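You operate a simulated robot arm through the tools that you are given. There is no shell and no other tool. Be economical: measure what you need, move in short steps, check, and stop when the job is done.

You are at the controls of a simulated robot arm. One attempt, no reset.

Task
Unplug the tape deck and change its worn belt for the one marked S.
Fine: plug in its REST first, belt tagged OLD in the blue OLD PARTS tray, cover closed, then plug back in; power left off.

It is judged by the outcome, as a careful person would: the job done as asked, and still so three seconds after it is handed in. It fails if anything else is knocked over, pushed out of place, dropped, spilled or broken. Lids that push on must go on centred and level and be pressed home; caps that screw on are set level and turned clockwise until they are tight.

Robot
A 6-joint arm with a two-finger parallel gripper, fixed in place. Base frame: the origin is at the foot of the arm, x ahead of it, y to its left, z up; the work surface is at about z = 82. Lengths are in cm, angles in degrees, forces in N, time in s.
With the tool pointing down near the work surface it reaches from about 36 to 82 cm from the base axis. Its first joint turns from -166.0 to 166.0 degrees. Payload 3.91 kg.
Tool frame: the origin (TCP) lies between the finger pads and is the grasp point; the fingertips stand 3 cm ahead of it; z points along the fingers, y is the line along which they close. Largest opening 11 cm; finger width 2, thickness 1; the body of the gripper, 4.8 by 11.2 cm, starts 5.5 cm behind the TCP.
Orientation is that of the tool frame in the base frame, as a unit quaternion [w, x, y, z]. With the fingers straight down and closing along the base's y, the tool's x points along the base's -x, its y along +y and its z along -z.

Tools
- The arm moves only by the tool nudge_tool. Its arguments are lists of equal length, an entry for each row: "offset": the shift along the tool's x, y, z in cm, a list of three; "rot": the turn, a rotation vector about the tool's x, y, z in degrees, a list of three; "hand": the finger opening in cm, from 0 to 11. In form: {"offset": [[dx, dy, dz], ...], "rot": [[wx, wy, wz], ...], "hand": [hand, ...]}. A call has 1 to 20 rows; each row is the pose to reach, as a shift and turn from the pose commanded when the call began, along the tool's axes at that moment. Each row takes 0.2 s and may step no farther than 5 cm and 8.6 degrees from the row before; otherwise, or with a gripper value out of range, the whole call is refused. Where a pose cannot be reached the arm comes as near as it can. A force on the tool above 40 N (or 10 N above the force at the start of the call, whichever is more), or a blocked arm, ends the call early, and 0.2 s more pass. The fingers move at their own pace (about 4.5 cm/s each) and stop on an object; they squeeze with about 22 N. The grip force told is the motor's: it shows also when the fingers shut on nothing. Time passes only in rows, and 0.2 s behind the last, so rows that repeat a pose let the fingers close. It gives the time, the measured TCP pose, the force on the tool (base axes), the opening and the grip force at its end, in the units of the frame above (readings bear some noise).
- Cameras (640 x 400 px; columns grow to the right, rows downward): "scene" is fixed at [22.1, -48.87, 143.99]; the picture's right is [0.83, -0.56, 0.00], its down [-0.41, -0.61, -0.67] and it looks along [0.38, 0.56, -0.74] (base axes); focal length 245 px, centre (320, 200). "wrist" rides on the gripper at [7.7, 0.7, -11.4] in the tool frame; the picture's right is [-0.09, 1.00, 0.00], its down [-0.80, -0.07, -0.59] and it looks along [-0.59, -0.05, 0.80] (tool axes); focal length 270 px, centre (320, 200). There is no depth. A picture from a camera that has moved, and an enlarged one, comes with that camera's place and axes in the base frame and with its lens. The place of the scene camera against the robot may be out by one fixed shift of up to 1.2 cm in any direction.
- capture(camera): a new picture of that camera. The clock stands still meanwhile.
- move_column(by): slides the trunk up (or, below 0, down) by that many cm; the arm rides with it, the base frame stays. It gives what a move gives, with no picture.
- enlarge(camera, box): a new picture of the part [left, top, right, bottom] of that camera's present view, enlarged. The clock stands still meanwhile.
- hand_in(): hands the job in; it is judged then, once.

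Go step by step. Nothing tells you positions but the pictures and the camera data: compare them with the known pose of the tool, close in by small moves and look again before you grip or let go. The budget is 120 turns and 84 pictures, counting those below and the enlarged ones. Unless the task says otherwise, let go and move clear before handing in, and close with one line.

The tools are called as name(argument=value, ...) on one line, values as JSON. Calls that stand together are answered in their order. nudge_tool: Moves the arm, as the interface text tells. Its arguments: {"type":"object","properties":{"offset":{"type":"array","items":{"type":"array","items":{"type":"number"}}},"rot":{"type":"array","items":{"type":"array","items":{"type":"number"}}},"hand":{"type":"array","items":{"type":"number"}}},"required":["offset","rot","hand"]} The other tools are called the same way: move_column (by) slides the trunk up or down; capture (camera) takes a picture; enlarge (camera, box) takes an enlarged picture of a part of a camera's view; hand_in () hands the job in.

At the start:

```text
t: 0.0
ee_pos: [46.92, 6.56, 117.5]
orientation: [0.0, 0.0, 1.0, 0.0]
ft_force: [0.4, 0.7, 0.2]
width: 11.01
finger_force: 0.0
trunk travel left (down, up): [-52.5, 8.5]
```

scene: 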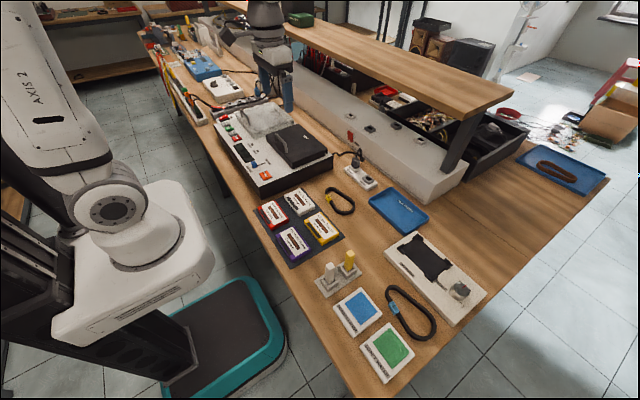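
wrist: 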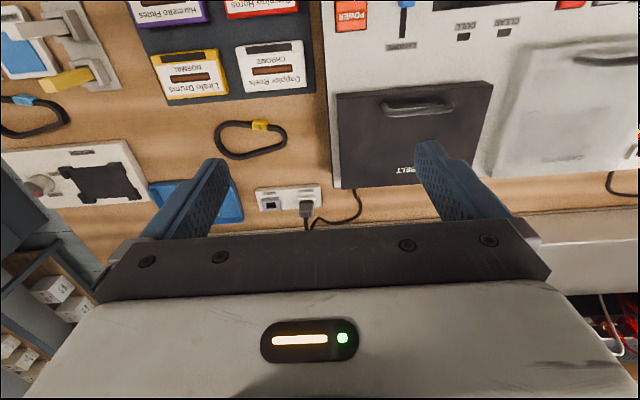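

I see a bench with a tape deck (black BELT cover), an outlet strip with a plug, loose belts and trays. I'll look closer before moving.

enlarge(camera="scene", box=[200, 90, 400, 215])

enlarge(camera="scene", box=[300, 160, 500, 285])

enlarge(camera="scene", box=[300, 240, 500, 365])

enlarge(camera="wrist", box=[140, 60, 400, 240])

```text
3.20 times, centred on (300, 152) of scene
camera zoom: at [22.1, -48.87, 143.99], right [0.83, -0.56, 0.0], down [-0.41, -0.61, -0.67], along [0.38, 0.56, -0.74], focal length 784 px, centre (384, 352)
```

zoom: 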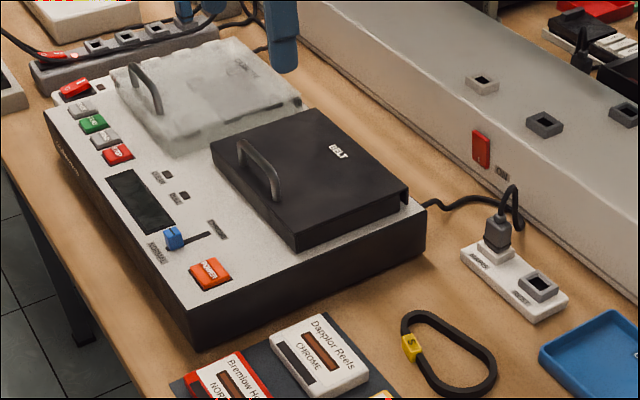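

```text
3.20 times, centred on (400, 222) of scene
camera zoom: at [22.1, -48.87, 143.99], right [0.83, -0.56, 0.0], down [-0.41, -0.61, -0.67], along [0.38, 0.56, -0.74], focal length 784 px, centre (64, 128)
```

zoom: 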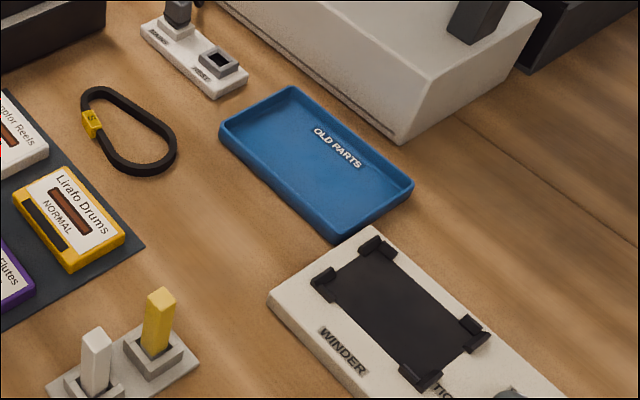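

```text
3.20 times, centred on (400, 302) of scene
camera zoom: at [22.1, -48.87, 143.99], right [0.83, -0.56, 0.0], down [-0.41, -0.61, -0.67], along [0.38, 0.56, -0.74], focal length 784 px, centre (64, -128)
```

zoom: 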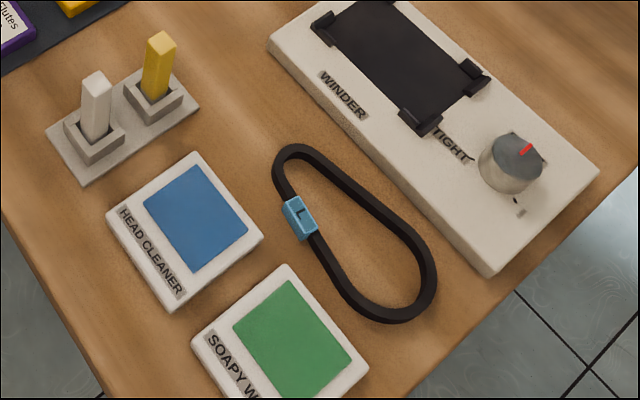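

```text
2.22 times, centred on (270, 150) of wrist
camera zoom: at [39.14, 7.16, 128.99], right [0.09, 1.0, 0.0], down [0.8, -0.07, 0.59], along [0.59, -0.05, -0.8], focal length 601 px, centre (431, 311)
```

zoom: 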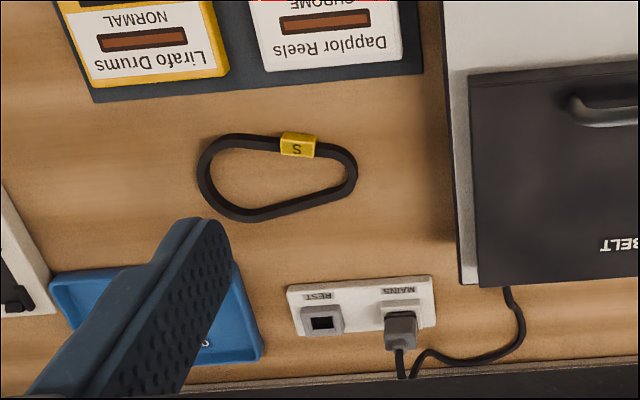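

The plug sits in MAINS at about (73, 1), REST at about (73, -6), and the S belt at about (59, -8). I'll look at the remaining details.

enlarge(camera="wrist", box=[320, 0, 640, 200])

enlarge(camera="scene", box=[500, 130, 620, 205])

enlarge(camera="scene", box=[330, 100, 430, 195])

```text
2.00 times, centred on (480, 100) of wrist
camera zoom: at [39.14, 7.16, 128.99], right [0.09, 1.0, 0.0], down [0.8, -0.07, 0.59], along [0.59, -0.05, -0.8], focal length 541 px, centre (0, 400)
```

zoom: 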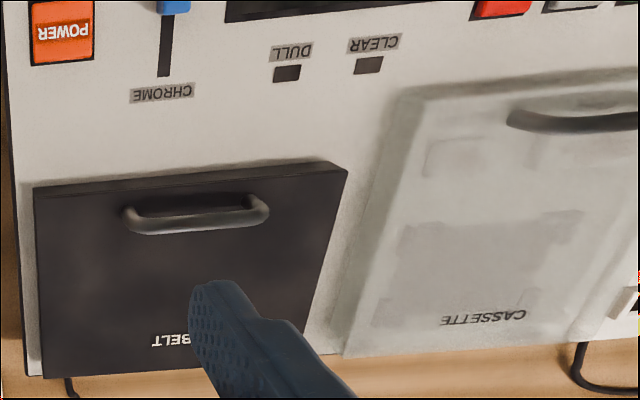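

```text
5.33 times, centred on (560, 168) of scene
camera zoom: at [22.1, -48.87, 143.99], right [0.83, -0.56, 0.0], down [-0.41, -0.61, -0.67], along [0.38, 0.56, -0.74], focal length 1306 px, centre (-960, 373)
```

zoom: 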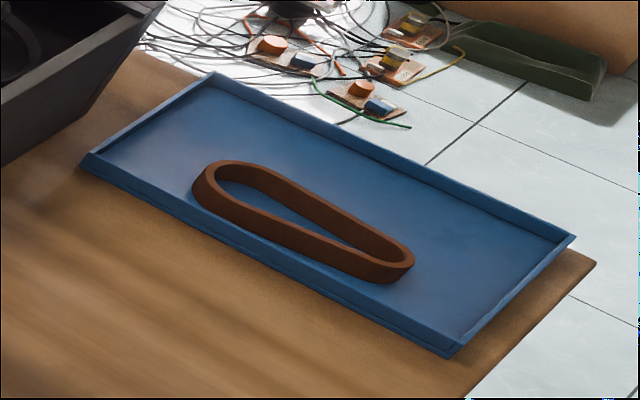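

```text
4.21 times, centred on (380, 148) of scene
camera zoom: at [22.1, -48.87, 143.99], right [0.83, -0.56, 0.0], down [-0.41, -0.61, -0.67], along [0.38, 0.56, -0.74], focal length 1031 px, centre (67, 421)
```

zoom: 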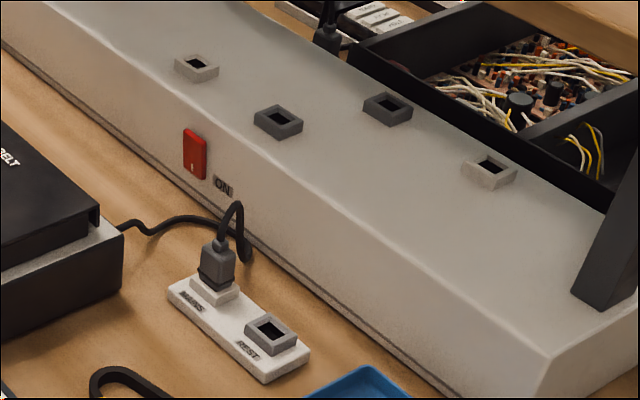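

The OLD PARTS tray is the near blue one. The plug stands upright with clear space around it, so I'll move above it and look from close by.

nudge_tool(offset=[[-4.4, -0.9, 2.5], [-8.8, -1.8, 5], [-13, -2.7, 7.5], [-17.4, -3.6, 10], [-21.7, -4.5, 12.5], [-26, -5.3, 15], [-26, -5.3, 15]], rot=[[0, 0, 0], [0, 0, 0], [0, 0, 0], [0, 0, 0], [0, 0, 0], [0, 0, 0], [0, 0, 0]], hand=[11, 9, 7, 5, 5, 5, 5])

capture(camera="wrist")

capture(camera="scene")

```text
refused: row 1 steps farther than a row can; nothing moved
```

```text
74 pictures are left
camera wrist: at [39.14, 7.16, 128.99], right [0.09, 1.0, 0.0], down [0.8, -0.07, 0.59], along [0.59, -0.05, -0.8], focal length 270 px, centre (320, 200)
```

wrist: 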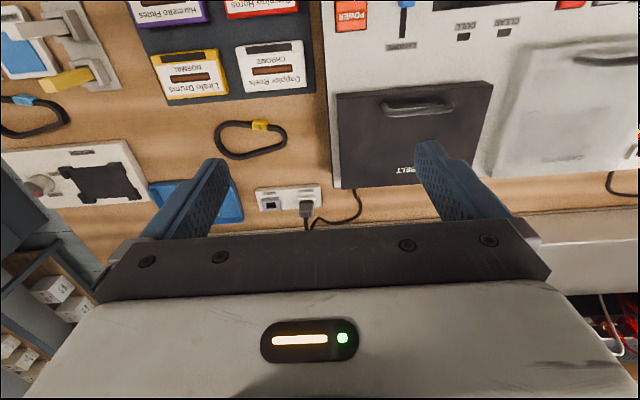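

```text
73 pictures are left
```

scene: 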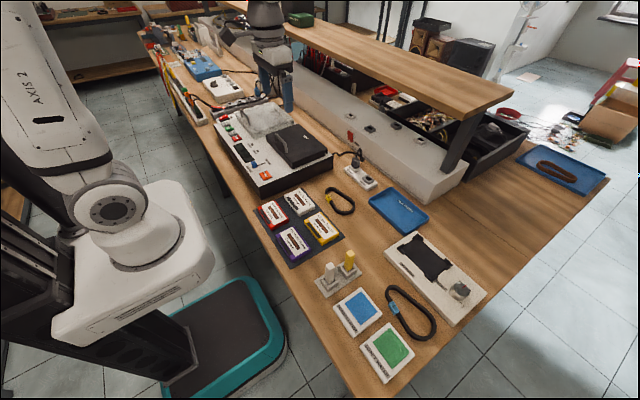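

The first step was slightly too long and nothing moved. I'll repeat it with shorter rows.

nudge_tool(offset=[[-3.7, -0.75, 2.1], [-7.4, -1.5, 4.2], [-11.1, -2.25, 6.4], [-14.8, -3.0, 8.5], [-18.5, -3.8, 10.7], [-22.2, -4.5, 12.8], [-26, -5.3, 15], [-26, -5.3, 15]], rot=[[0, 0, 0], [0, 0, 0], [0, 0, 0], [0, 0, 0], [0, 0, 0], [0, 0, 0], [0, 0, 0], [0, 0, 0]], hand=[11, 9, 7, 5, 5, 5, 5, 5])

capture(camera="wrist")

capture(camera="scene")

```text
t: 1.8
ee_pos: [73.09, 0.98, 102.52]
orientation: [0.001, 0.0, 1.0, 0.001]
ft_force: [-0.7, 0.3, 0.1]
width: 4.99
finger_force: 0.0
trunk travel left (down, up): [-52.5, 8.5]
```

```text
72 pictures are left
camera wrist: at [65.45, 1.74, 114.03], right [0.09, 1.0, 0.0], down [0.8, -0.07, 0.59], along [0.59, -0.05, -0.8], focal length 270 px, centre (320, 200)
```

wrist: 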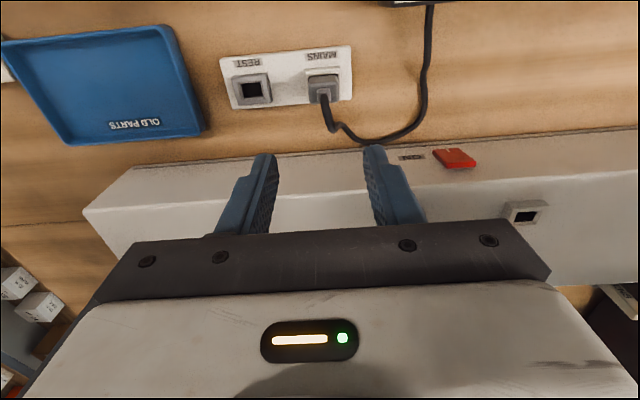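

```text
71 pictures are left
```

scene: 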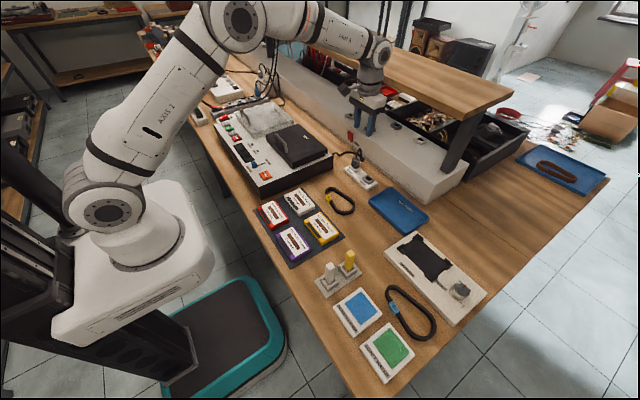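

The plug is seen at about (72.4, 1.4). I'll enlarge to get its size and orientation.

enlarge(camera="wrist", box=[200, 20, 440, 170])

enlarge(camera="scene", box=[310, 110, 430, 210])

```text
2.67 times, centred on (320, 95) of wrist
camera zoom: at [65.45, 1.74, 114.03], right [0.09, 1.0, 0.0], down [0.8, -0.07, 0.59], along [0.59, -0.05, -0.8], focal length 721 px, centre (320, 480)
```

zoom: 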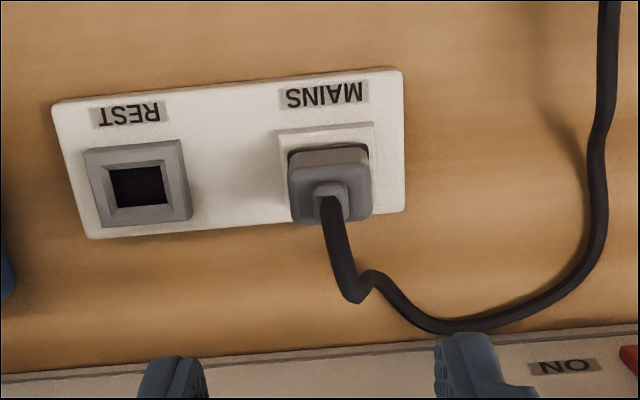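

```text
4.00 times, centred on (370, 160) of scene
camera zoom: at [22.1, -48.87, 143.99], right [0.83, -0.56, 0.0], down [-0.41, -0.61, -0.67], along [0.38, 0.56, -0.74], focal length 979 px, centre (120, 360)
```

zoom: 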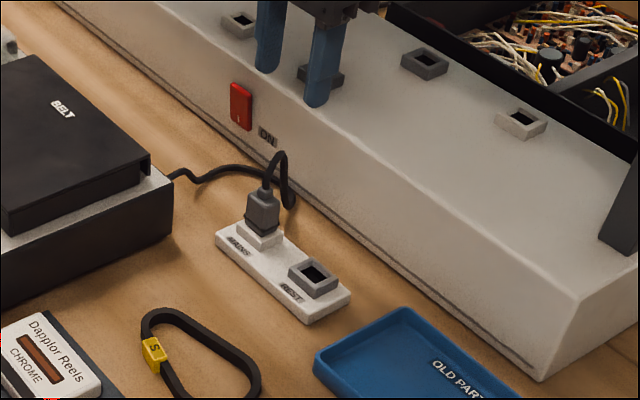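

The plug body is about 3 cm wide, centred near (72.35, 1.65), top around z = 88.7. I'll come down partway and check.

nudge_tool(offset=[[0.35, 0.3, 3], [0.7, 0.6, 6.5], [0.7, 0.6, 6.5]], rot=[[0, 0, 0], [0, 0, 0], [0, 0, 0]], hand=[5.5, 5.5, 5.5])

enlarge(camera="wrist", box=[160, 50, 480, 250])

enlarge(camera="scene", box=[310, 110, 430, 210])

```text
t: 2.6
ee_pos: [72.75, 1.67, 95.88]
orientation: [0.0, 0.0, 1.0, 0.001]
ft_force: [0.3, -0.1, 0.3]
width: 5.51
finger_force: 0.1
trunk travel left (down, up): [-52.5, 8.5]
```

```text
2.00 times, centred on (320, 150) of wrist
camera zoom: at [65.05, 2.36, 107.35], right [0.09, 1.0, 0.0], down [0.8, -0.07, 0.59], along [0.59, -0.05, -0.8], focal length 541 px, centre (320, 300)
```

zoom: 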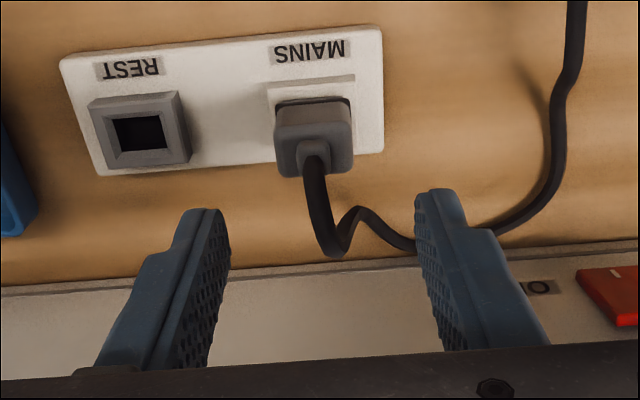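

```text
4.00 times, centred on (370, 160) of scene
camera zoom: at [22.1, -48.87, 143.99], right [0.83, -0.56, 0.0], down [-0.41, -0.61, -0.67], along [0.38, 0.56, -0.74], focal length 979 px, centre (120, 360)
```

zoom: 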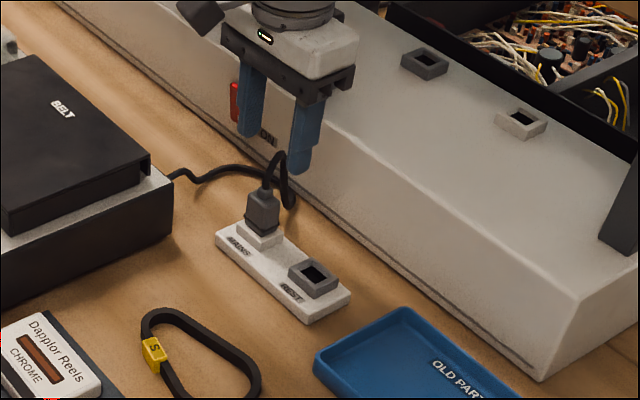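

The alignment looks good, with the plug centred between the fingers and the cable running off behind it. I'll go down to grip height and close.

nudge_tool(offset=[[0.2, -0.1, 3.7], [0.2, -0.1, 7.4], [0.2, -0.1, 7.4]], rot=[[0, 0, 0], [0, 0, 0], [0, 0, 0]], hand=[5.5, 5.5, 5.5])

enlarge(camera="wrist", box=[160, 50, 480, 250])

enlarge(camera="scene", box=[330, 130, 410, 200])

```text
t: 3.4
ee_pos: [72.71, 1.74, 88.46]
orientation: [0.0, 0.001, 1.0, -0.001]
ft_force: [0.3, -0.4, 0.2]
width: 5.47
finger_force: 0.1
trunk travel left (down, up): [-52.5, 8.5]
```

```text
2.00 times, centred on (320, 150) of wrist
camera zoom: at [65.01, 2.44, 99.85], right [0.09, 1.0, 0.0], down [0.8, -0.07, 0.59], along [0.59, -0.05, -0.8], focal length 541 px, centre (320, 300)
```

zoom: 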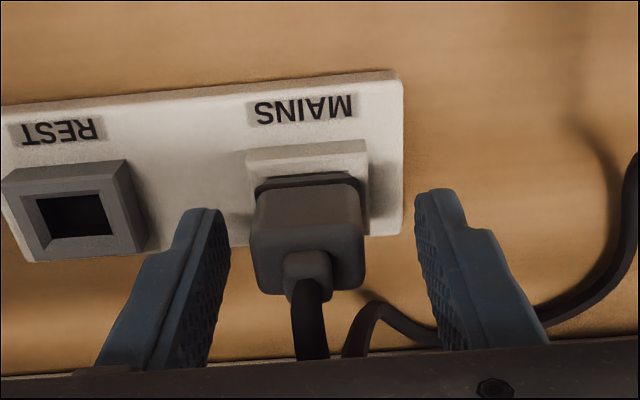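

```text
5.71 times, centred on (370, 165) of scene
camera zoom: at [22.1, -48.87, 143.99], right [0.83, -0.56, 0.0], down [-0.41, -0.61, -0.67], along [0.38, 0.56, -0.74], focal length 1399 px, centre (34, 400)
```

zoom: 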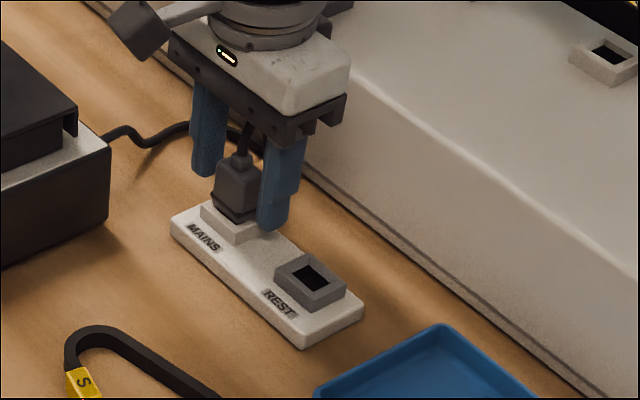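

The fingers straddle the plug, which sits about 0.6 cm nearer the robot than the TCP. I'll shift and close gently in place.

nudge_tool(offset=[[0.5, -0.1, 0.1], [0.5, -0.1, 0.1], [0.5, -0.1, 0.1], [0.5, -0.1, 0.1], [0.5, -0.1, 0.1]], rot=[[0, 0, 0], [0, 0, 0], [0, 0, 0], [0, 0, 0], [0, 0, 0]], hand=[5.5, 4, 2.5, 1.5, 1.5])

enlarge(camera="wrist", box=[160, 50, 480, 250])

```text
t: 4.6
ee_pos: [72.05, 1.36, 88.35]
orientation: [0.001, 0.0, 1.0, 0.0]
ft_force: [0.5, -5.0, 0.1]
width: 2.84
finger_force: 21.6
trunk travel left (down, up): [-52.5, 8.5]
```

```text
2.00 times, centred on (320, 150) of wrist
camera zoom: at [64.31, 2.21, 99.81], right [0.09, 1.0, 0.0], down [0.8, -0.07, 0.59], along [0.59, -0.05, -0.8], focal length 541 px, centre (320, 300)
```

zoom: 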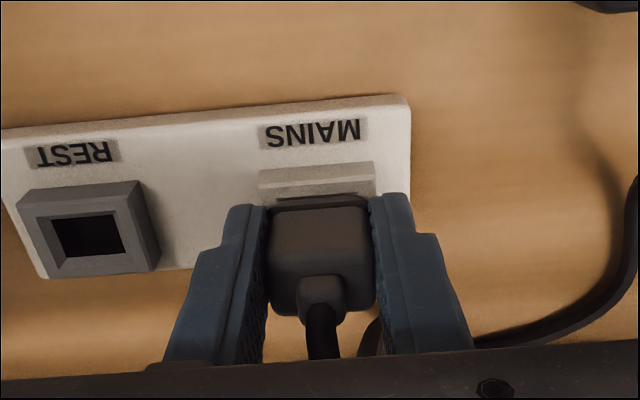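

The plug is gripped (2.84 cm). I'll pull it straight up.

nudge_tool(offset=[[0, -0.1, -0.5], [0, -0.1, -1.5], [0, -0.1, -2.5], [0, -0.1, -3.5], [0, -0.1, -4.5], [0, -0.1, -4.5]], rot=[[0, 0, 0], [0, 0, 0], [0, 0, 0], [0, 0, 0], [0, 0, 0], [0, 0, 0]], hand=[1.5, 1.5, 1.5, 1.5, 1.5, 1.5])

enlarge(camera="wrist", box=[160, 50, 480, 250])

enlarge(camera="scene", box=[330, 130, 410, 200])

```text
t: 6.0
ee_pos: [71.55, 1.69, 93.05]
orientation: [0.0, 0.0, 1.0, 0.0]
ft_force: [-0.4, -0.3, -0.5]
width: 2.88
finger_force: 22.3
trunk travel left (down, up): [-52.5, 8.5]
```

```text
2.00 times, centred on (320, 150) of wrist
camera zoom: at [63.73, 2.26, 104.5], right [0.09, 1.0, 0.0], down [0.8, -0.07, 0.59], along [0.59, -0.05, -0.8], focal length 541 px, centre (320, 300)
```

zoom: 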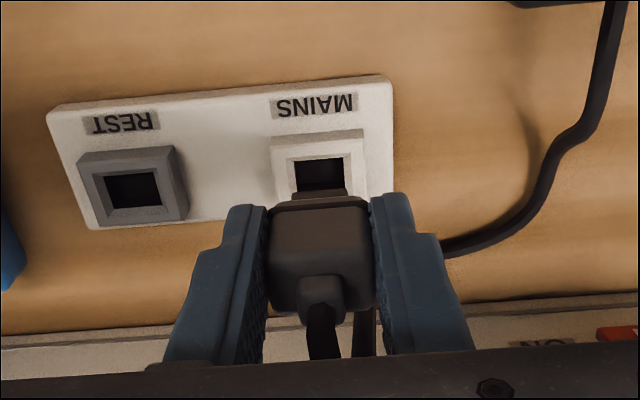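

```text
5.71 times, centred on (370, 165) of scene
camera zoom: at [22.1, -48.87, 143.99], right [0.83, -0.56, 0.0], down [-0.41, -0.61, -0.67], along [0.38, 0.56, -0.74], focal length 1399 px, centre (34, 400)
```

zoom: 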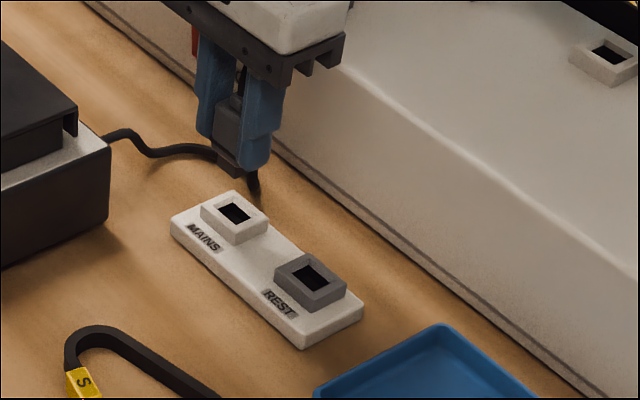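

The plug is out and both holes are visible. They are about 7.5 cm apart along y, so I'll carry it over REST and check.

nudge_tool(offset=[[0, -2.5, 0], [0, -5, 0], [0, -7.5, 0], [0, -7.5, 0], [0, -7.5, 0]], rot=[[0, 0, 0], [0, 0, 0], [0, 0, 0], [0, 0, 0], [0, 0, 0]], hand=[1.5, 1.5, 1.5, 1.5, 1.5])

enlarge(camera="wrist", box=[160, 50, 480, 250])

enlarge(camera="scene", box=[330, 130, 410, 200])

```text
t: 7.2
ee_pos: [71.52, -5.95, 93.03]
orientation: [0.0, 0.0, 1.0, 0.0]
ft_force: [-0.5, -0.3, -0.9]
width: 2.87
finger_force: 22.0
trunk travel left (down, up): [-52.5, 8.5]
```

```text
2.00 times, centred on (320, 150) of wrist
camera zoom: at [63.74, -5.3, 104.46], right [0.09, 1.0, 0.0], down [0.8, -0.07, 0.59], along [0.59, -0.05, -0.8], focal length 541 px, centre (320, 300)
```

zoom: 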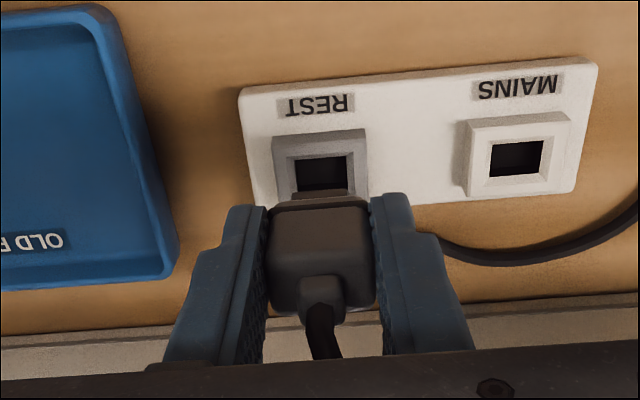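

```text
5.71 times, centred on (370, 165) of scene
camera zoom: at [22.1, -48.87, 143.99], right [0.83, -0.56, 0.0], down [-0.41, -0.61, -0.67], along [0.38, 0.56, -0.74], focal length 1399 px, centre (34, 400)
```

zoom: 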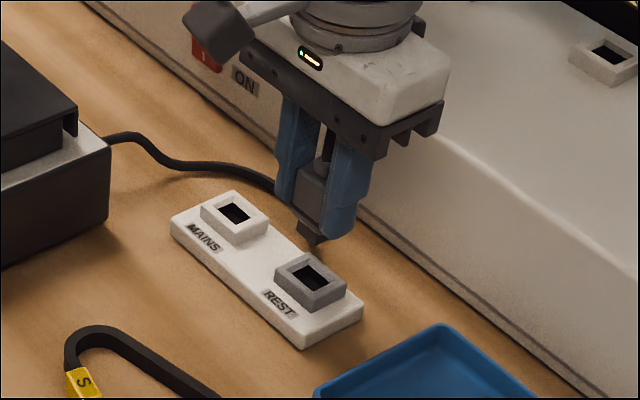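

The view over REST matches the one over MAINS to within about 2 px. I'll correct slightly and push the plug down.

nudge_tool(offset=[[-0.07, 0.07, 1], [-0.07, 0.07, 2], [-0.07, 0.07, 3], [-0.07, 0.07, 3.8], [-0.07, 0.07, 4.3], [-0.07, 0.07, 4.6], [-0.07, 0.07, 4.6]], rot=[[0, 0, 0], [0, 0, 0], [0, 0, 0], [0, 0, 0], [0, 0, 0], [0, 0, 0], [0, 0, 0]], hand=[1.5, 1.5, 1.5, 1.5, 1.5, 1.5, 1.5])

enlarge(camera="wrist", box=[160, 50, 480, 250])

enlarge(camera="scene", box=[330, 130, 410, 200])

```text
t: 8.8
ee_pos: [71.48, -5.82, 88.46]
orientation: [0.002, 0.0, 1.0, 0.0]
ft_force: [1.9, -1.6, 17.2]
width: 2.88
finger_force: 21.7
trunk travel left (down, up): [-52.5, 8.5]
```

```text
2.00 times, centred on (320, 150) of wrist
camera zoom: at [63.68, -5.16, 99.93], right [0.09, 1.0, 0.0], down [0.8, -0.07, 0.6], along [0.59, -0.05, -0.8], focal length 541 px, centre (320, 300)
```

zoom: 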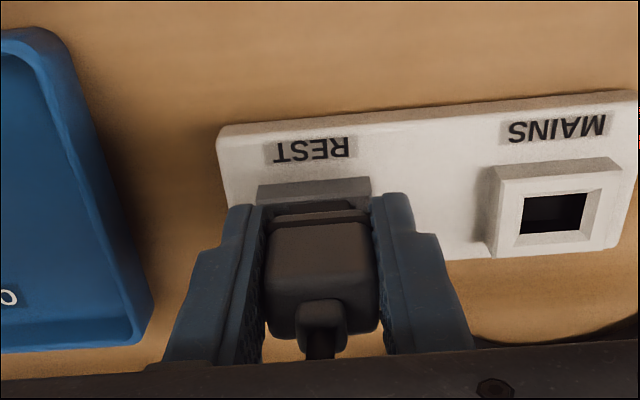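

```text
5.71 times, centred on (370, 165) of scene
camera zoom: at [22.1, -48.87, 143.99], right [0.83, -0.56, 0.0], down [-0.41, -0.61, -0.67], along [0.38, 0.56, -0.74], focal length 1399 px, centre (34, 400)
```

zoom: 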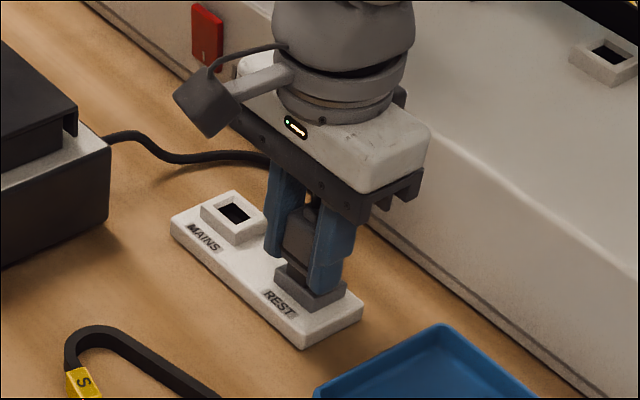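

The plug meets 17 N and has slid up a little in the fingers, so it may not be fully home. I'll look closer.

enlarge(camera="scene", box=[355, 148, 387, 173])

enlarge(camera="wrist", box=[270, 125, 370, 230])

```text
16.00 times, centred on (371, 160) of scene
camera zoom: at [22.1, -48.87, 143.99], right [0.83, -0.56, 0.0], down [-0.41, -0.61, -0.67], along [0.38, 0.56, -0.74], focal length 3918 px, centre (-496, 832)
```

zoom: 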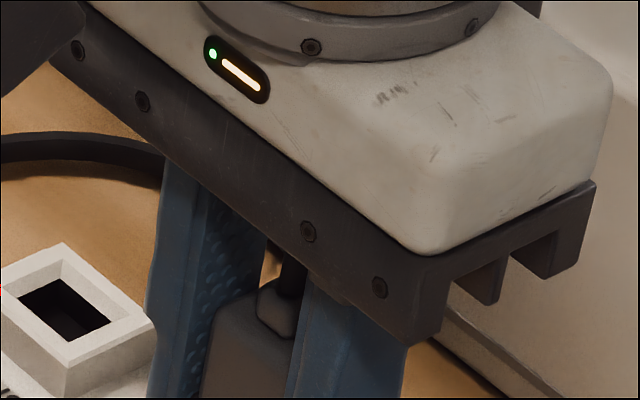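

```text
3.81 times, centred on (320, 178) of wrist
camera zoom: at [63.68, -5.16, 99.93], right [0.09, 1.0, 0.0], down [0.8, -0.07, 0.6], along [0.59, -0.05, -0.8], focal length 1030 px, centre (320, 286)
```

zoom: 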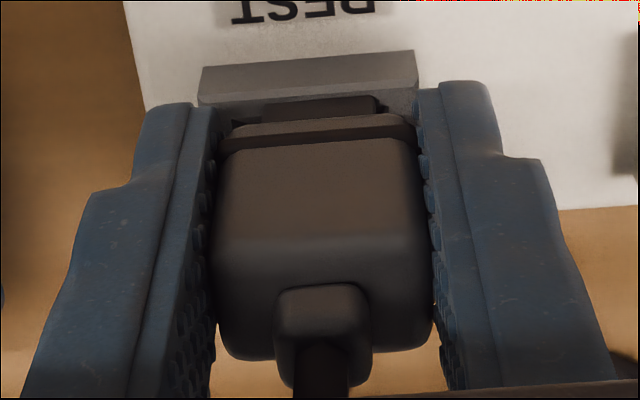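

The prong is resting on the near rim: the TCP is about 0.5 cm nearer in x than when I gripped it in MAINS. I'll lift slightly, shift +x, and look.

nudge_tool(offset=[[0, 0, -1], [-0.3, -0.03, -1], [-0.5, -0.07, -1], [-0.5, -0.07, -1]], rot=[[0, 0, 0], [0, 0, 0], [0, 0, 0], [0, 0, 0]], hand=[1.5, 1.5, 1.5, 1.5])

enlarge(camera="wrist", box=[240, 80, 400, 230])

enlarge(camera="scene", box=[350, 150, 400, 190])

```text
t: 9.8
ee_pos: [72.01, -6.05, 89.23]
orientation: [0.0, 0.001, 1.0, 0.0]
ft_force: [-0.6, -0.6, -0.1]
width: 2.83
finger_force: 21.4
trunk travel left (down, up): [-52.5, 8.5]
```

```text
2.67 times, centred on (320, 155) of wrist
camera zoom: at [64.29, -5.31, 100.77], right [0.09, 1.0, 0.0], down [0.8, -0.07, 0.59], along [0.59, -0.05, -0.8], focal length 721 px, centre (320, 320)
```

zoom: 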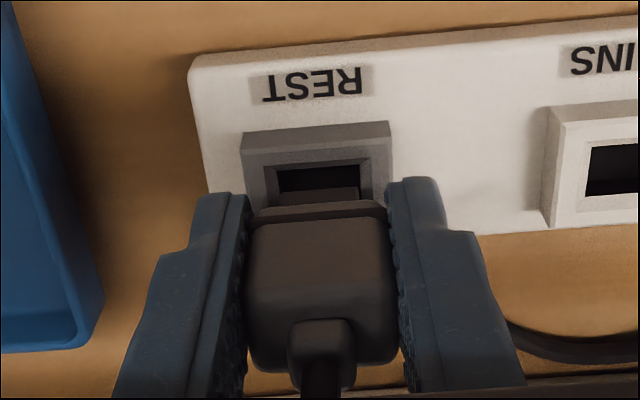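

```text
10.00 times, centred on (375, 170) of scene
camera zoom: at [22.1, -48.87, 143.99], right [0.83, -0.56, 0.0], down [-0.41, -0.61, -0.67], along [0.38, 0.56, -0.74], focal length 2448 px, centre (-230, 500)
```

zoom: 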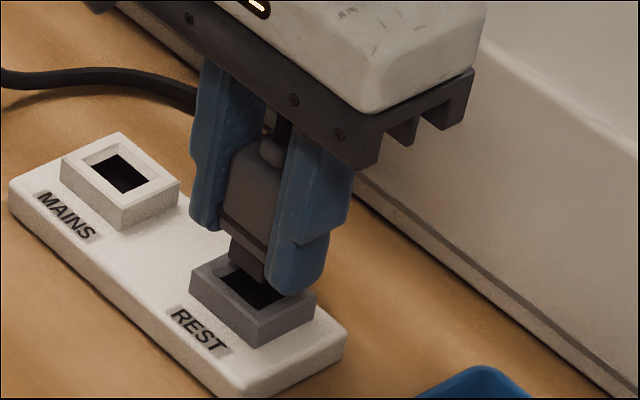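

The prong now appears to be above the hole. I'll press down gently in small steps.

nudge_tool(offset=[[0, 0, 0.4], [0, 0, 0.7], [0, 0, 0.9], [0, 0, 0.9]], rot=[[0, 0, 0], [0, 0, 0], [0, 0, 0], [0, 0, 0]], hand=[1.5, 1.5, 1.5, 1.5])

enlarge(camera="wrist", box=[240, 80, 400, 230])

enlarge(camera="scene", box=[350, 150, 400, 190])

```text
t: 10.8
ee_pos: [71.99, -6.16, 88.44]
orientation: [0.0, 0.001, 1.0, 0.0]
ft_force: [-0.2, 1.1, 0.2]
width: 2.89
finger_force: 21.8
trunk travel left (down, up): [-52.5, 8.5]
```

```text
2.67 times, centred on (320, 155) of wrist
camera zoom: at [64.32, -5.4, 99.88], right [0.09, 1.0, 0.0], down [0.8, -0.07, 0.59], along [0.59, -0.05, -0.8], focal length 721 px, centre (320, 320)
```

zoom: 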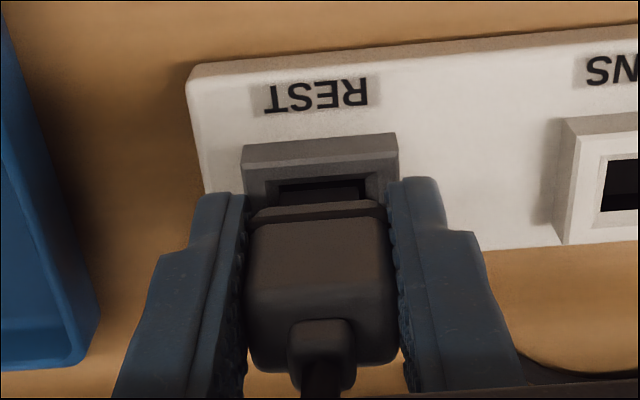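

```text
10.00 times, centred on (375, 170) of scene
camera zoom: at [22.1, -48.87, 143.99], right [0.83, -0.56, 0.0], down [-0.41, -0.61, -0.67], along [0.38, 0.56, -0.74], focal length 2448 px, centre (-230, 500)
```

zoom: 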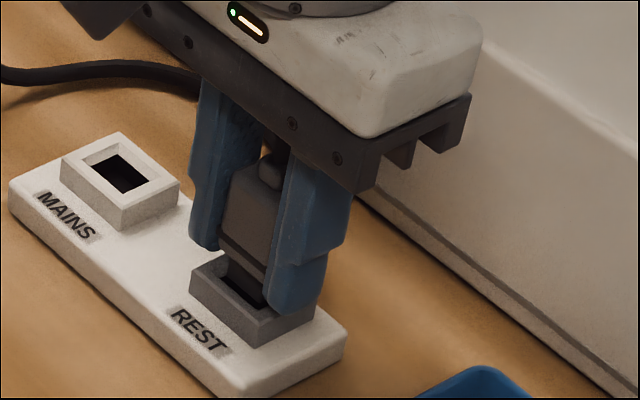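

The prong has entered freely. I'll push down a little more.

nudge_tool(offset=[[0, 0, 0.25], [0, 0, 0.5], [0, 0, 0.5]], rot=[[0, 0, 0], [0, 0, 0], [0, 0, 0]], hand=[1.5, 1.5, 1.5])

enlarge(camera="scene", box=[350, 150, 400, 190])

```text
t: 11.6
ee_pos: [72.08, -5.93, 87.86]
orientation: [0.0, 0.001, 1.0, 0.0]
ft_force: [0.7, -0.8, -1.1]
width: 2.86
finger_force: 21.7
trunk travel left (down, up): [-52.5, 8.5]
```

```text
10.00 times, centred on (375, 170) of scene
camera zoom: at [22.1, -48.87, 143.99], right [0.83, -0.56, 0.0], down [-0.41, -0.61, -0.67], along [0.38, 0.56, -0.74], focal length 2448 px, centre (-230, 500)
```

zoom: 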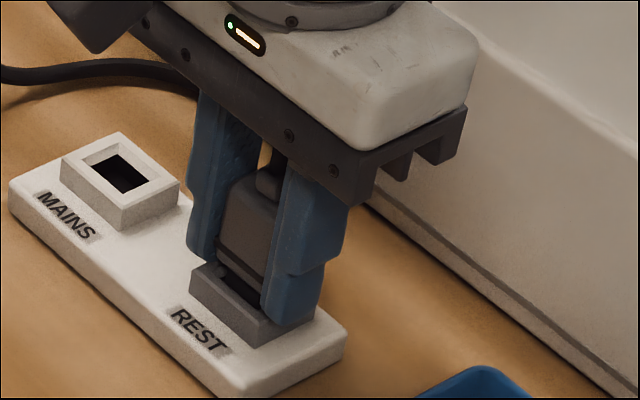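

Still free. The fingertips are close to the collar, so I'll open, rise, regrip higher and push home.

nudge_tool(offset=[[0, 0, 0], [0, 0, 0], [0, 0, -0.9], [0, 0, -0.9], [0, 0, -0.9], [0, 0, -0.9], [0, 0, -0.5], [0, 0, -0.1], [0, 0, 0.2], [0, 0, 0.2]], rot=[[0, 0, 0], [0, 0, 0], [0, 0, 0], [0, 0, 0], [0, 0, 0], [0, 0, 0], [0, 0, 0], [0, 0, 0], [0, 0, 0], [0, 0, 0]], hand=[4, 4.2, 4.2, 2, 1.5, 1.5, 1.5, 1.5, 1.5, 1.5])

enlarge(camera="scene", box=[350, 150, 400, 190])

enlarge(camera="wrist", box=[240, 80, 400, 230])

```text
t: 13.8
ee_pos: [72.12, -5.92, 87.83]
orientation: [0.002, 0.0, 1.0, 0.0]
ft_force: [6.2, 1.4, 16.3]
width: 2.86
finger_force: 21.6
trunk travel left (down, up): [-52.5, 8.5]
```

```text
10.00 times, centred on (375, 170) of scene
camera zoom: at [22.1, -48.87, 143.99], right [0.83, -0.56, 0.0], down [-0.41, -0.61, -0.67], along [0.38, 0.56, -0.74], focal length 2448 px, centre (-230, 500)
```

zoom: 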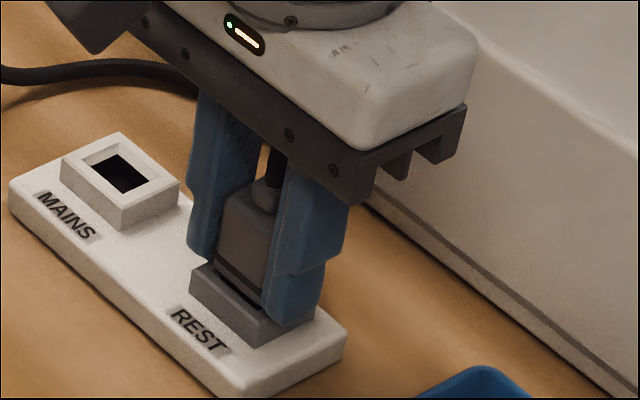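

```text
2.67 times, centred on (320, 155) of wrist
camera zoom: at [64.31, -5.34, 99.33], right [0.09, 1.0, 0.0], down [0.8, -0.07, 0.6], along [0.6, -0.05, -0.8], focal length 721 px, centre (320, 320)
```

zoom: 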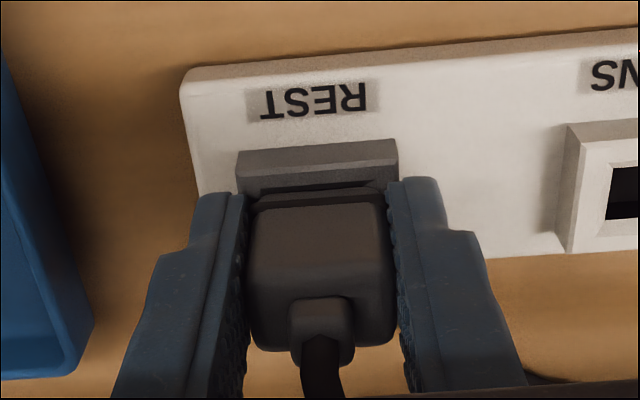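

It has bottomed out at 16 N and looks seated. I'll let go, rise and verify.

nudge_tool(offset=[[0, 0, 0], [0, 0, 0], [0, 0, -4], [0, 0, -8], [0, 0, -12], [4, 1, -15], [4, 1, -15]], rot=[[0, 0, 0], [0, 0, 0], [0, 0, 0], [0, 0, 0], [0, 0, 0], [0, 0, 0], [0, 0, 0]], hand=[4.5, 5, 5, 5, 5, 5, 5])

enlarge(camera="scene", box=[330, 130, 410, 200])

enlarge(camera="scene", box=[210, 90, 350, 200])

```text
refused: row 6 steps farther than a row can; nothing moved
```

```text
5.71 times, centred on (370, 165) of scene
camera zoom: at [22.1, -48.87, 143.99], right [0.83, -0.56, 0.0], down [-0.41, -0.61, -0.67], along [0.38, 0.56, -0.74], focal length 1399 px, centre (34, 400)
```

zoom: 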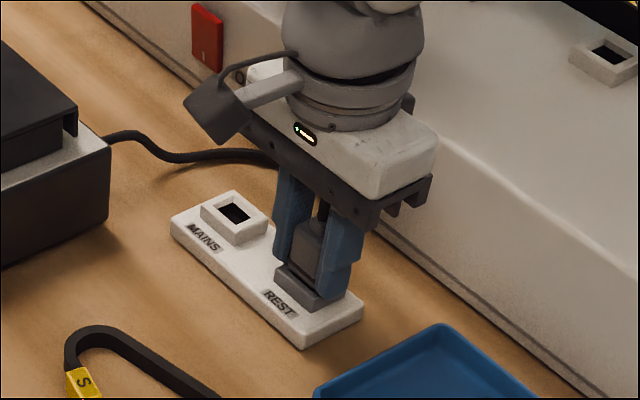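

```text
3.64 times, centred on (280, 145) of scene
camera zoom: at [22.1, -48.87, 143.99], right [0.83, -0.56, 0.0], down [-0.41, -0.61, -0.67], along [0.38, 0.56, -0.74], focal length 890 px, centre (466, 400)
```

zoom: 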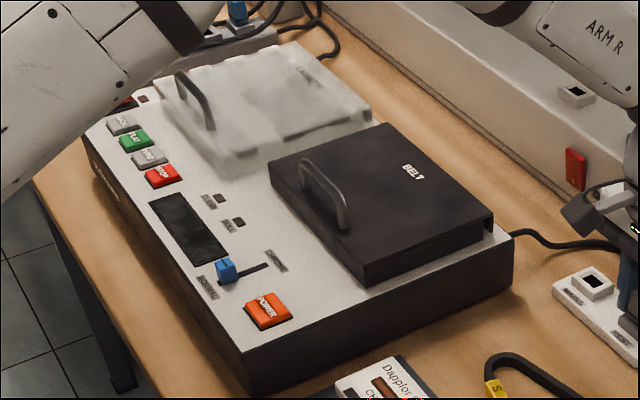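

I'll release and rise straight up with legal steps, then move back for a view of the deck.

nudge_tool(offset=[[0, 0, 0], [0, 0, 0], [0, 0, -4], [0, 0, -8], [0, 0, -12], [0, 0, -16], [4.5, 0, -17], [9, 1, -18], [13, 3, -19], [17, 5.5, -20], [17, 5.5, -20]], rot=[[0, 0, 0], [0, 0, 0], [0, 0, 0], [0, 0, 0], [0, 0, 0], [0, 0, 0], [0, 0, 0], [0, 0, 0], [0, 0, 0], [0, 0, 0], [0, 0, 0]], hand=[4.5, 5, 5, 5, 5, 5, 5, 5, 5, 5, 5])

capture(camera="wrist")

enlarge(camera="scene", box=[330, 130, 410, 200])

```text
t: 16.2
ee_pos: [55.03, -0.51, 107.88]
orientation: [0.001, 0.0, 1.0, 0.001]
ft_force: [-1.0, -0.2, -0.6]
width: 5.04
finger_force: 0.1
trunk travel left (down, up): [-52.5, 8.5]
```

```text
46 pictures are left
camera wrist: at [47.35, 0.18, 119.37], right [0.09, 1.0, 0.0], down [0.8, -0.07, 0.59], along [0.59, -0.05, -0.8], focal length 270 px, centre (320, 200)
```

wrist: 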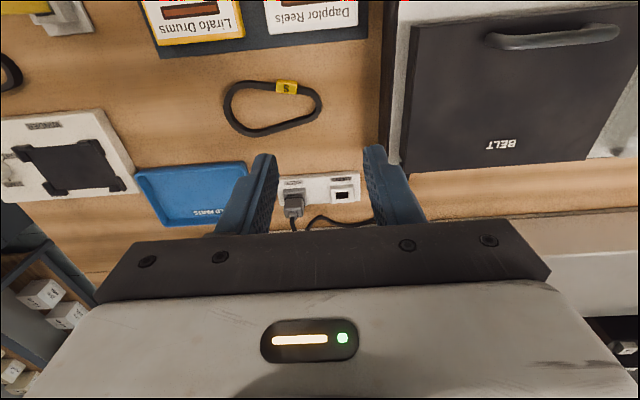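

```text
5.71 times, centred on (370, 165) of scene
camera zoom: at [22.1, -48.87, 143.99], right [0.83, -0.56, 0.0], down [-0.41, -0.61, -0.67], along [0.38, 0.56, -0.74], focal length 1399 px, centre (34, 400)
```

zoom: 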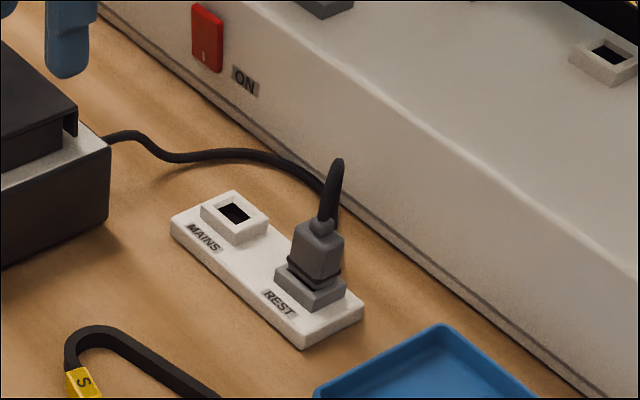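

The plug is seated in REST. The lid spans about x 50–64, y 8–28, with a handle bar along y near (51.4, 18, 95.3), probably hinged at the back. I'll turn the tool 90° so it closes along x, and hover above the handle.

nudge_tool(offset=[[0.3, 1.5, 0], [0.6, 3.1, 0], [0.9, 4.6, 0], [1.2, 6.2, 0], [1.5, 7.7, 0.5], [1.8, 9.3, 1], [2.1, 10.8, 1.5], [2.4, 12.4, 2], [2.7, 14, 2.5], [3.1, 15.8, 3], [3.6, 18, 3.5], [3.6, 18.5, 3.9]], rot=[[0, 0, -8], [0, 0, -16], [0, 0, -24], [0, 0, -32], [0, 0, -40], [0, 0, -48], [0, 0, -56], [0, 0, -64], [0, 0, -72], [0, 0, -80], [0, 0, -88], [0, 0, -90]], hand=[5, 5, 5, 5, 5, 5, 5, 5, 5, 4, 4, 4])

capture(camera="wrist")

enlarge(camera="scene", box=[210, 70, 370, 190])

```text
t: 18.8
ee_pos: [51.31, 17.96, 103.83]
orientation: [0.001, 0.708, -0.707, 0.001]
ft_force: [-0.3, 1.1, -0.8]
width: 4.02
finger_force: 0.0
trunk travel left (down, up): [-52.5, 8.5]
```

```text
44 pictures are left
camera wrist: at [50.64, 10.33, 115.32], right [-1.0, 0.09, 0.0], down [0.07, 0.8, 0.59], along [0.05, 0.59, -0.8], focal length 270 px, centre (320, 200)
```

wrist: 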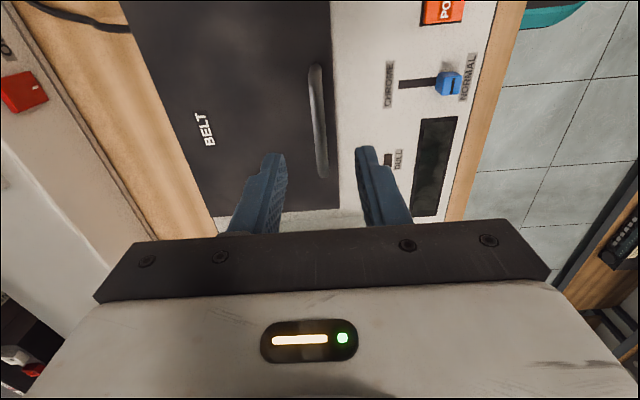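

```text
3.33 times, centred on (290, 130) of scene
camera zoom: at [22.1, -48.87, 143.99], right [0.83, -0.56, 0.0], down [-0.41, -0.61, -0.67], along [0.38, 0.56, -0.74], focal length 816 px, centre (420, 433)
```

zoom: 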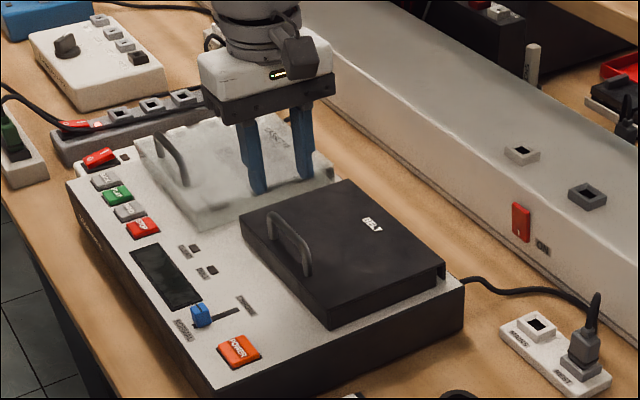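

The handle is centred between the fingers. I'll go down to it, stop with the tips clear of the lid, and close on the bar.

nudge_tool(offset=[[0, 0, 3], [0, 0, 5.5], [0, 0, 7.2], [0, 0, 7.2], [0, 0, 7.2], [0, 0, 7.2]], rot=[[0, 0, 0], [0, 0, 0], [0, 0, 0], [0, 0, 0], [0, 0, 0], [0, 0, 0]], hand=[4, 4, 4, 2, 0.3, 0.3])

capture(camera="wrist")

enlarge(camera="scene", box=[240, 90, 340, 170])

```text
t: 20.2
ee_pos: [51.35, 17.89, 96.67]
orientation: [0.0, -0.707, 0.707, 0.0]
ft_force: [-5.9, -1.1, 1.4]
width: 0.93
finger_force: 40.1
trunk travel left (down, up): [-52.5, 8.5]
```

```text
42 pictures are left
camera wrist: at [50.72, 10.22, 108.1], right [-1.0, 0.09, 0.0], down [0.07, 0.8, 0.59], along [0.05, 0.59, -0.8], focal length 270 px, centre (320, 200)
```

wrist: 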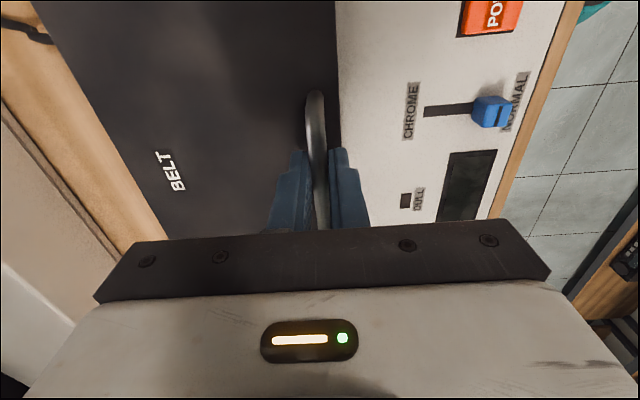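

```text
5.00 times, centred on (290, 130) of scene
camera zoom: at [22.1, -48.87, 143.99], right [0.83, -0.56, 0.0], down [-0.41, -0.61, -0.67], along [0.38, 0.56, -0.74], focal length 1224 px, centre (470, 550)
```

zoom: 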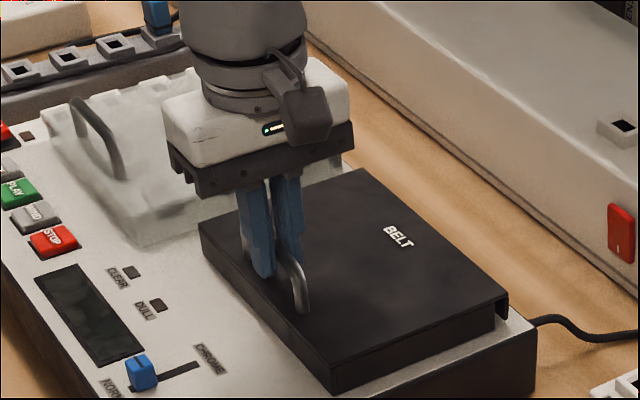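

The bar is gripped. I'll lift a short way along a guessed hinge arc and see how the lid behaves.

nudge_tool(offset=[[0, -0.2, -0.5], [0, -0.45, -1.07], [0, -1.0, -2.14], [0, -1.0, -2.14]], rot=[[0, 0, 0], [0, 0, 0], [0, 0, 0], [0, 0, 0]], hand=[0.3, 0.3, 0.3, 0.3])

enlarge(camera="scene", box=[240, 90, 340, 170])

```text
t: 21.2
ee_pos: [52.42, 17.95, 98.91]
orientation: [0.0, 0.708, -0.706, 0.0]
ft_force: [-7.0, -5.8, 3.7]
width: 0.91
finger_force: 44.9
trunk travel left (down, up): [-52.5, 8.5]
```

```text
5.00 times, centred on (290, 130) of scene
camera zoom: at [22.1, -48.87, 143.99], right [0.83, -0.56, 0.0], down [-0.41, -0.61, -0.67], along [0.38, 0.56, -0.74], focal length 1224 px, centre (470, 550)
```

zoom: 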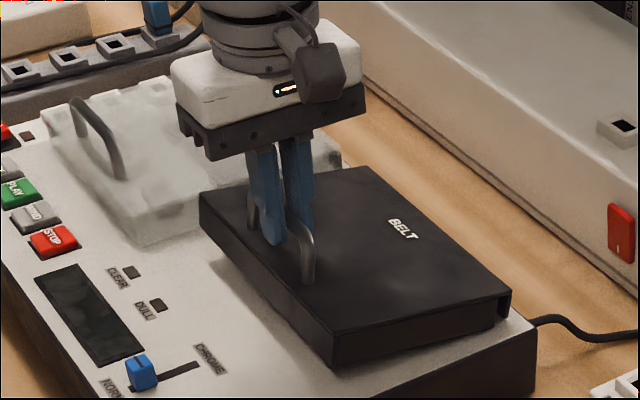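

The lid tilts about its back edge as expected. I'll continue along the arc.

nudge_tool(offset=[[0, -0.65, -1.0], [0, -1.4, -1.93], [0, -2.2, -2.8], [0, -3.1, -3.56], [0, -4.1, -4.3], [0, -5.1, -4.9], [0, -6.1, -5.46], [0, -6.1, -5.46]], rot=[[0, 0, 0], [0, 0, 0], [0, 0, 0], [0, 0, 0], [0, 0, 0], [0, 0, 0], [0, 0, 0], [0, 0, 0]], hand=[0.3, 0.3, 0.3, 0.3, 0.3, 0.3, 0.3, 0.3])

enlarge(camera="scene", box=[230, 70, 355, 170])

```text
t: 23.0
ee_pos: [58.49, 18.0, 104.51]
orientation: [0.002, -0.707, 0.707, -0.001]
ft_force: [-4.8, -1.4, 10.9]
width: 0.93
finger_force: 45.0
trunk travel left (down, up): [-52.5, 8.5]
```

```text
4.00 times, centred on (292, 120) of scene
camera zoom: at [22.1, -48.87, 143.99], right [0.83, -0.56, 0.0], down [-0.41, -0.61, -0.67], along [0.38, 0.56, -0.74], focal length 979 px, centre (430, 520)
```

zoom: 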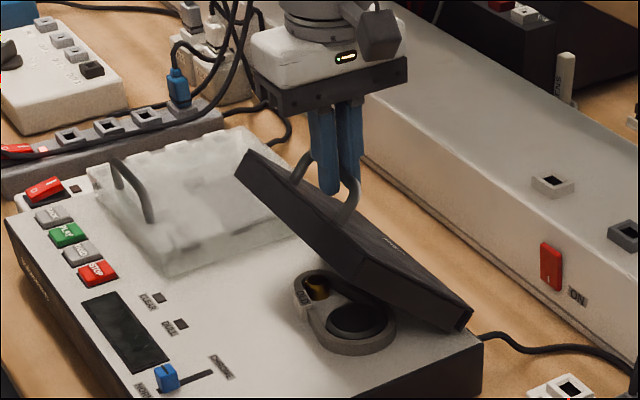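

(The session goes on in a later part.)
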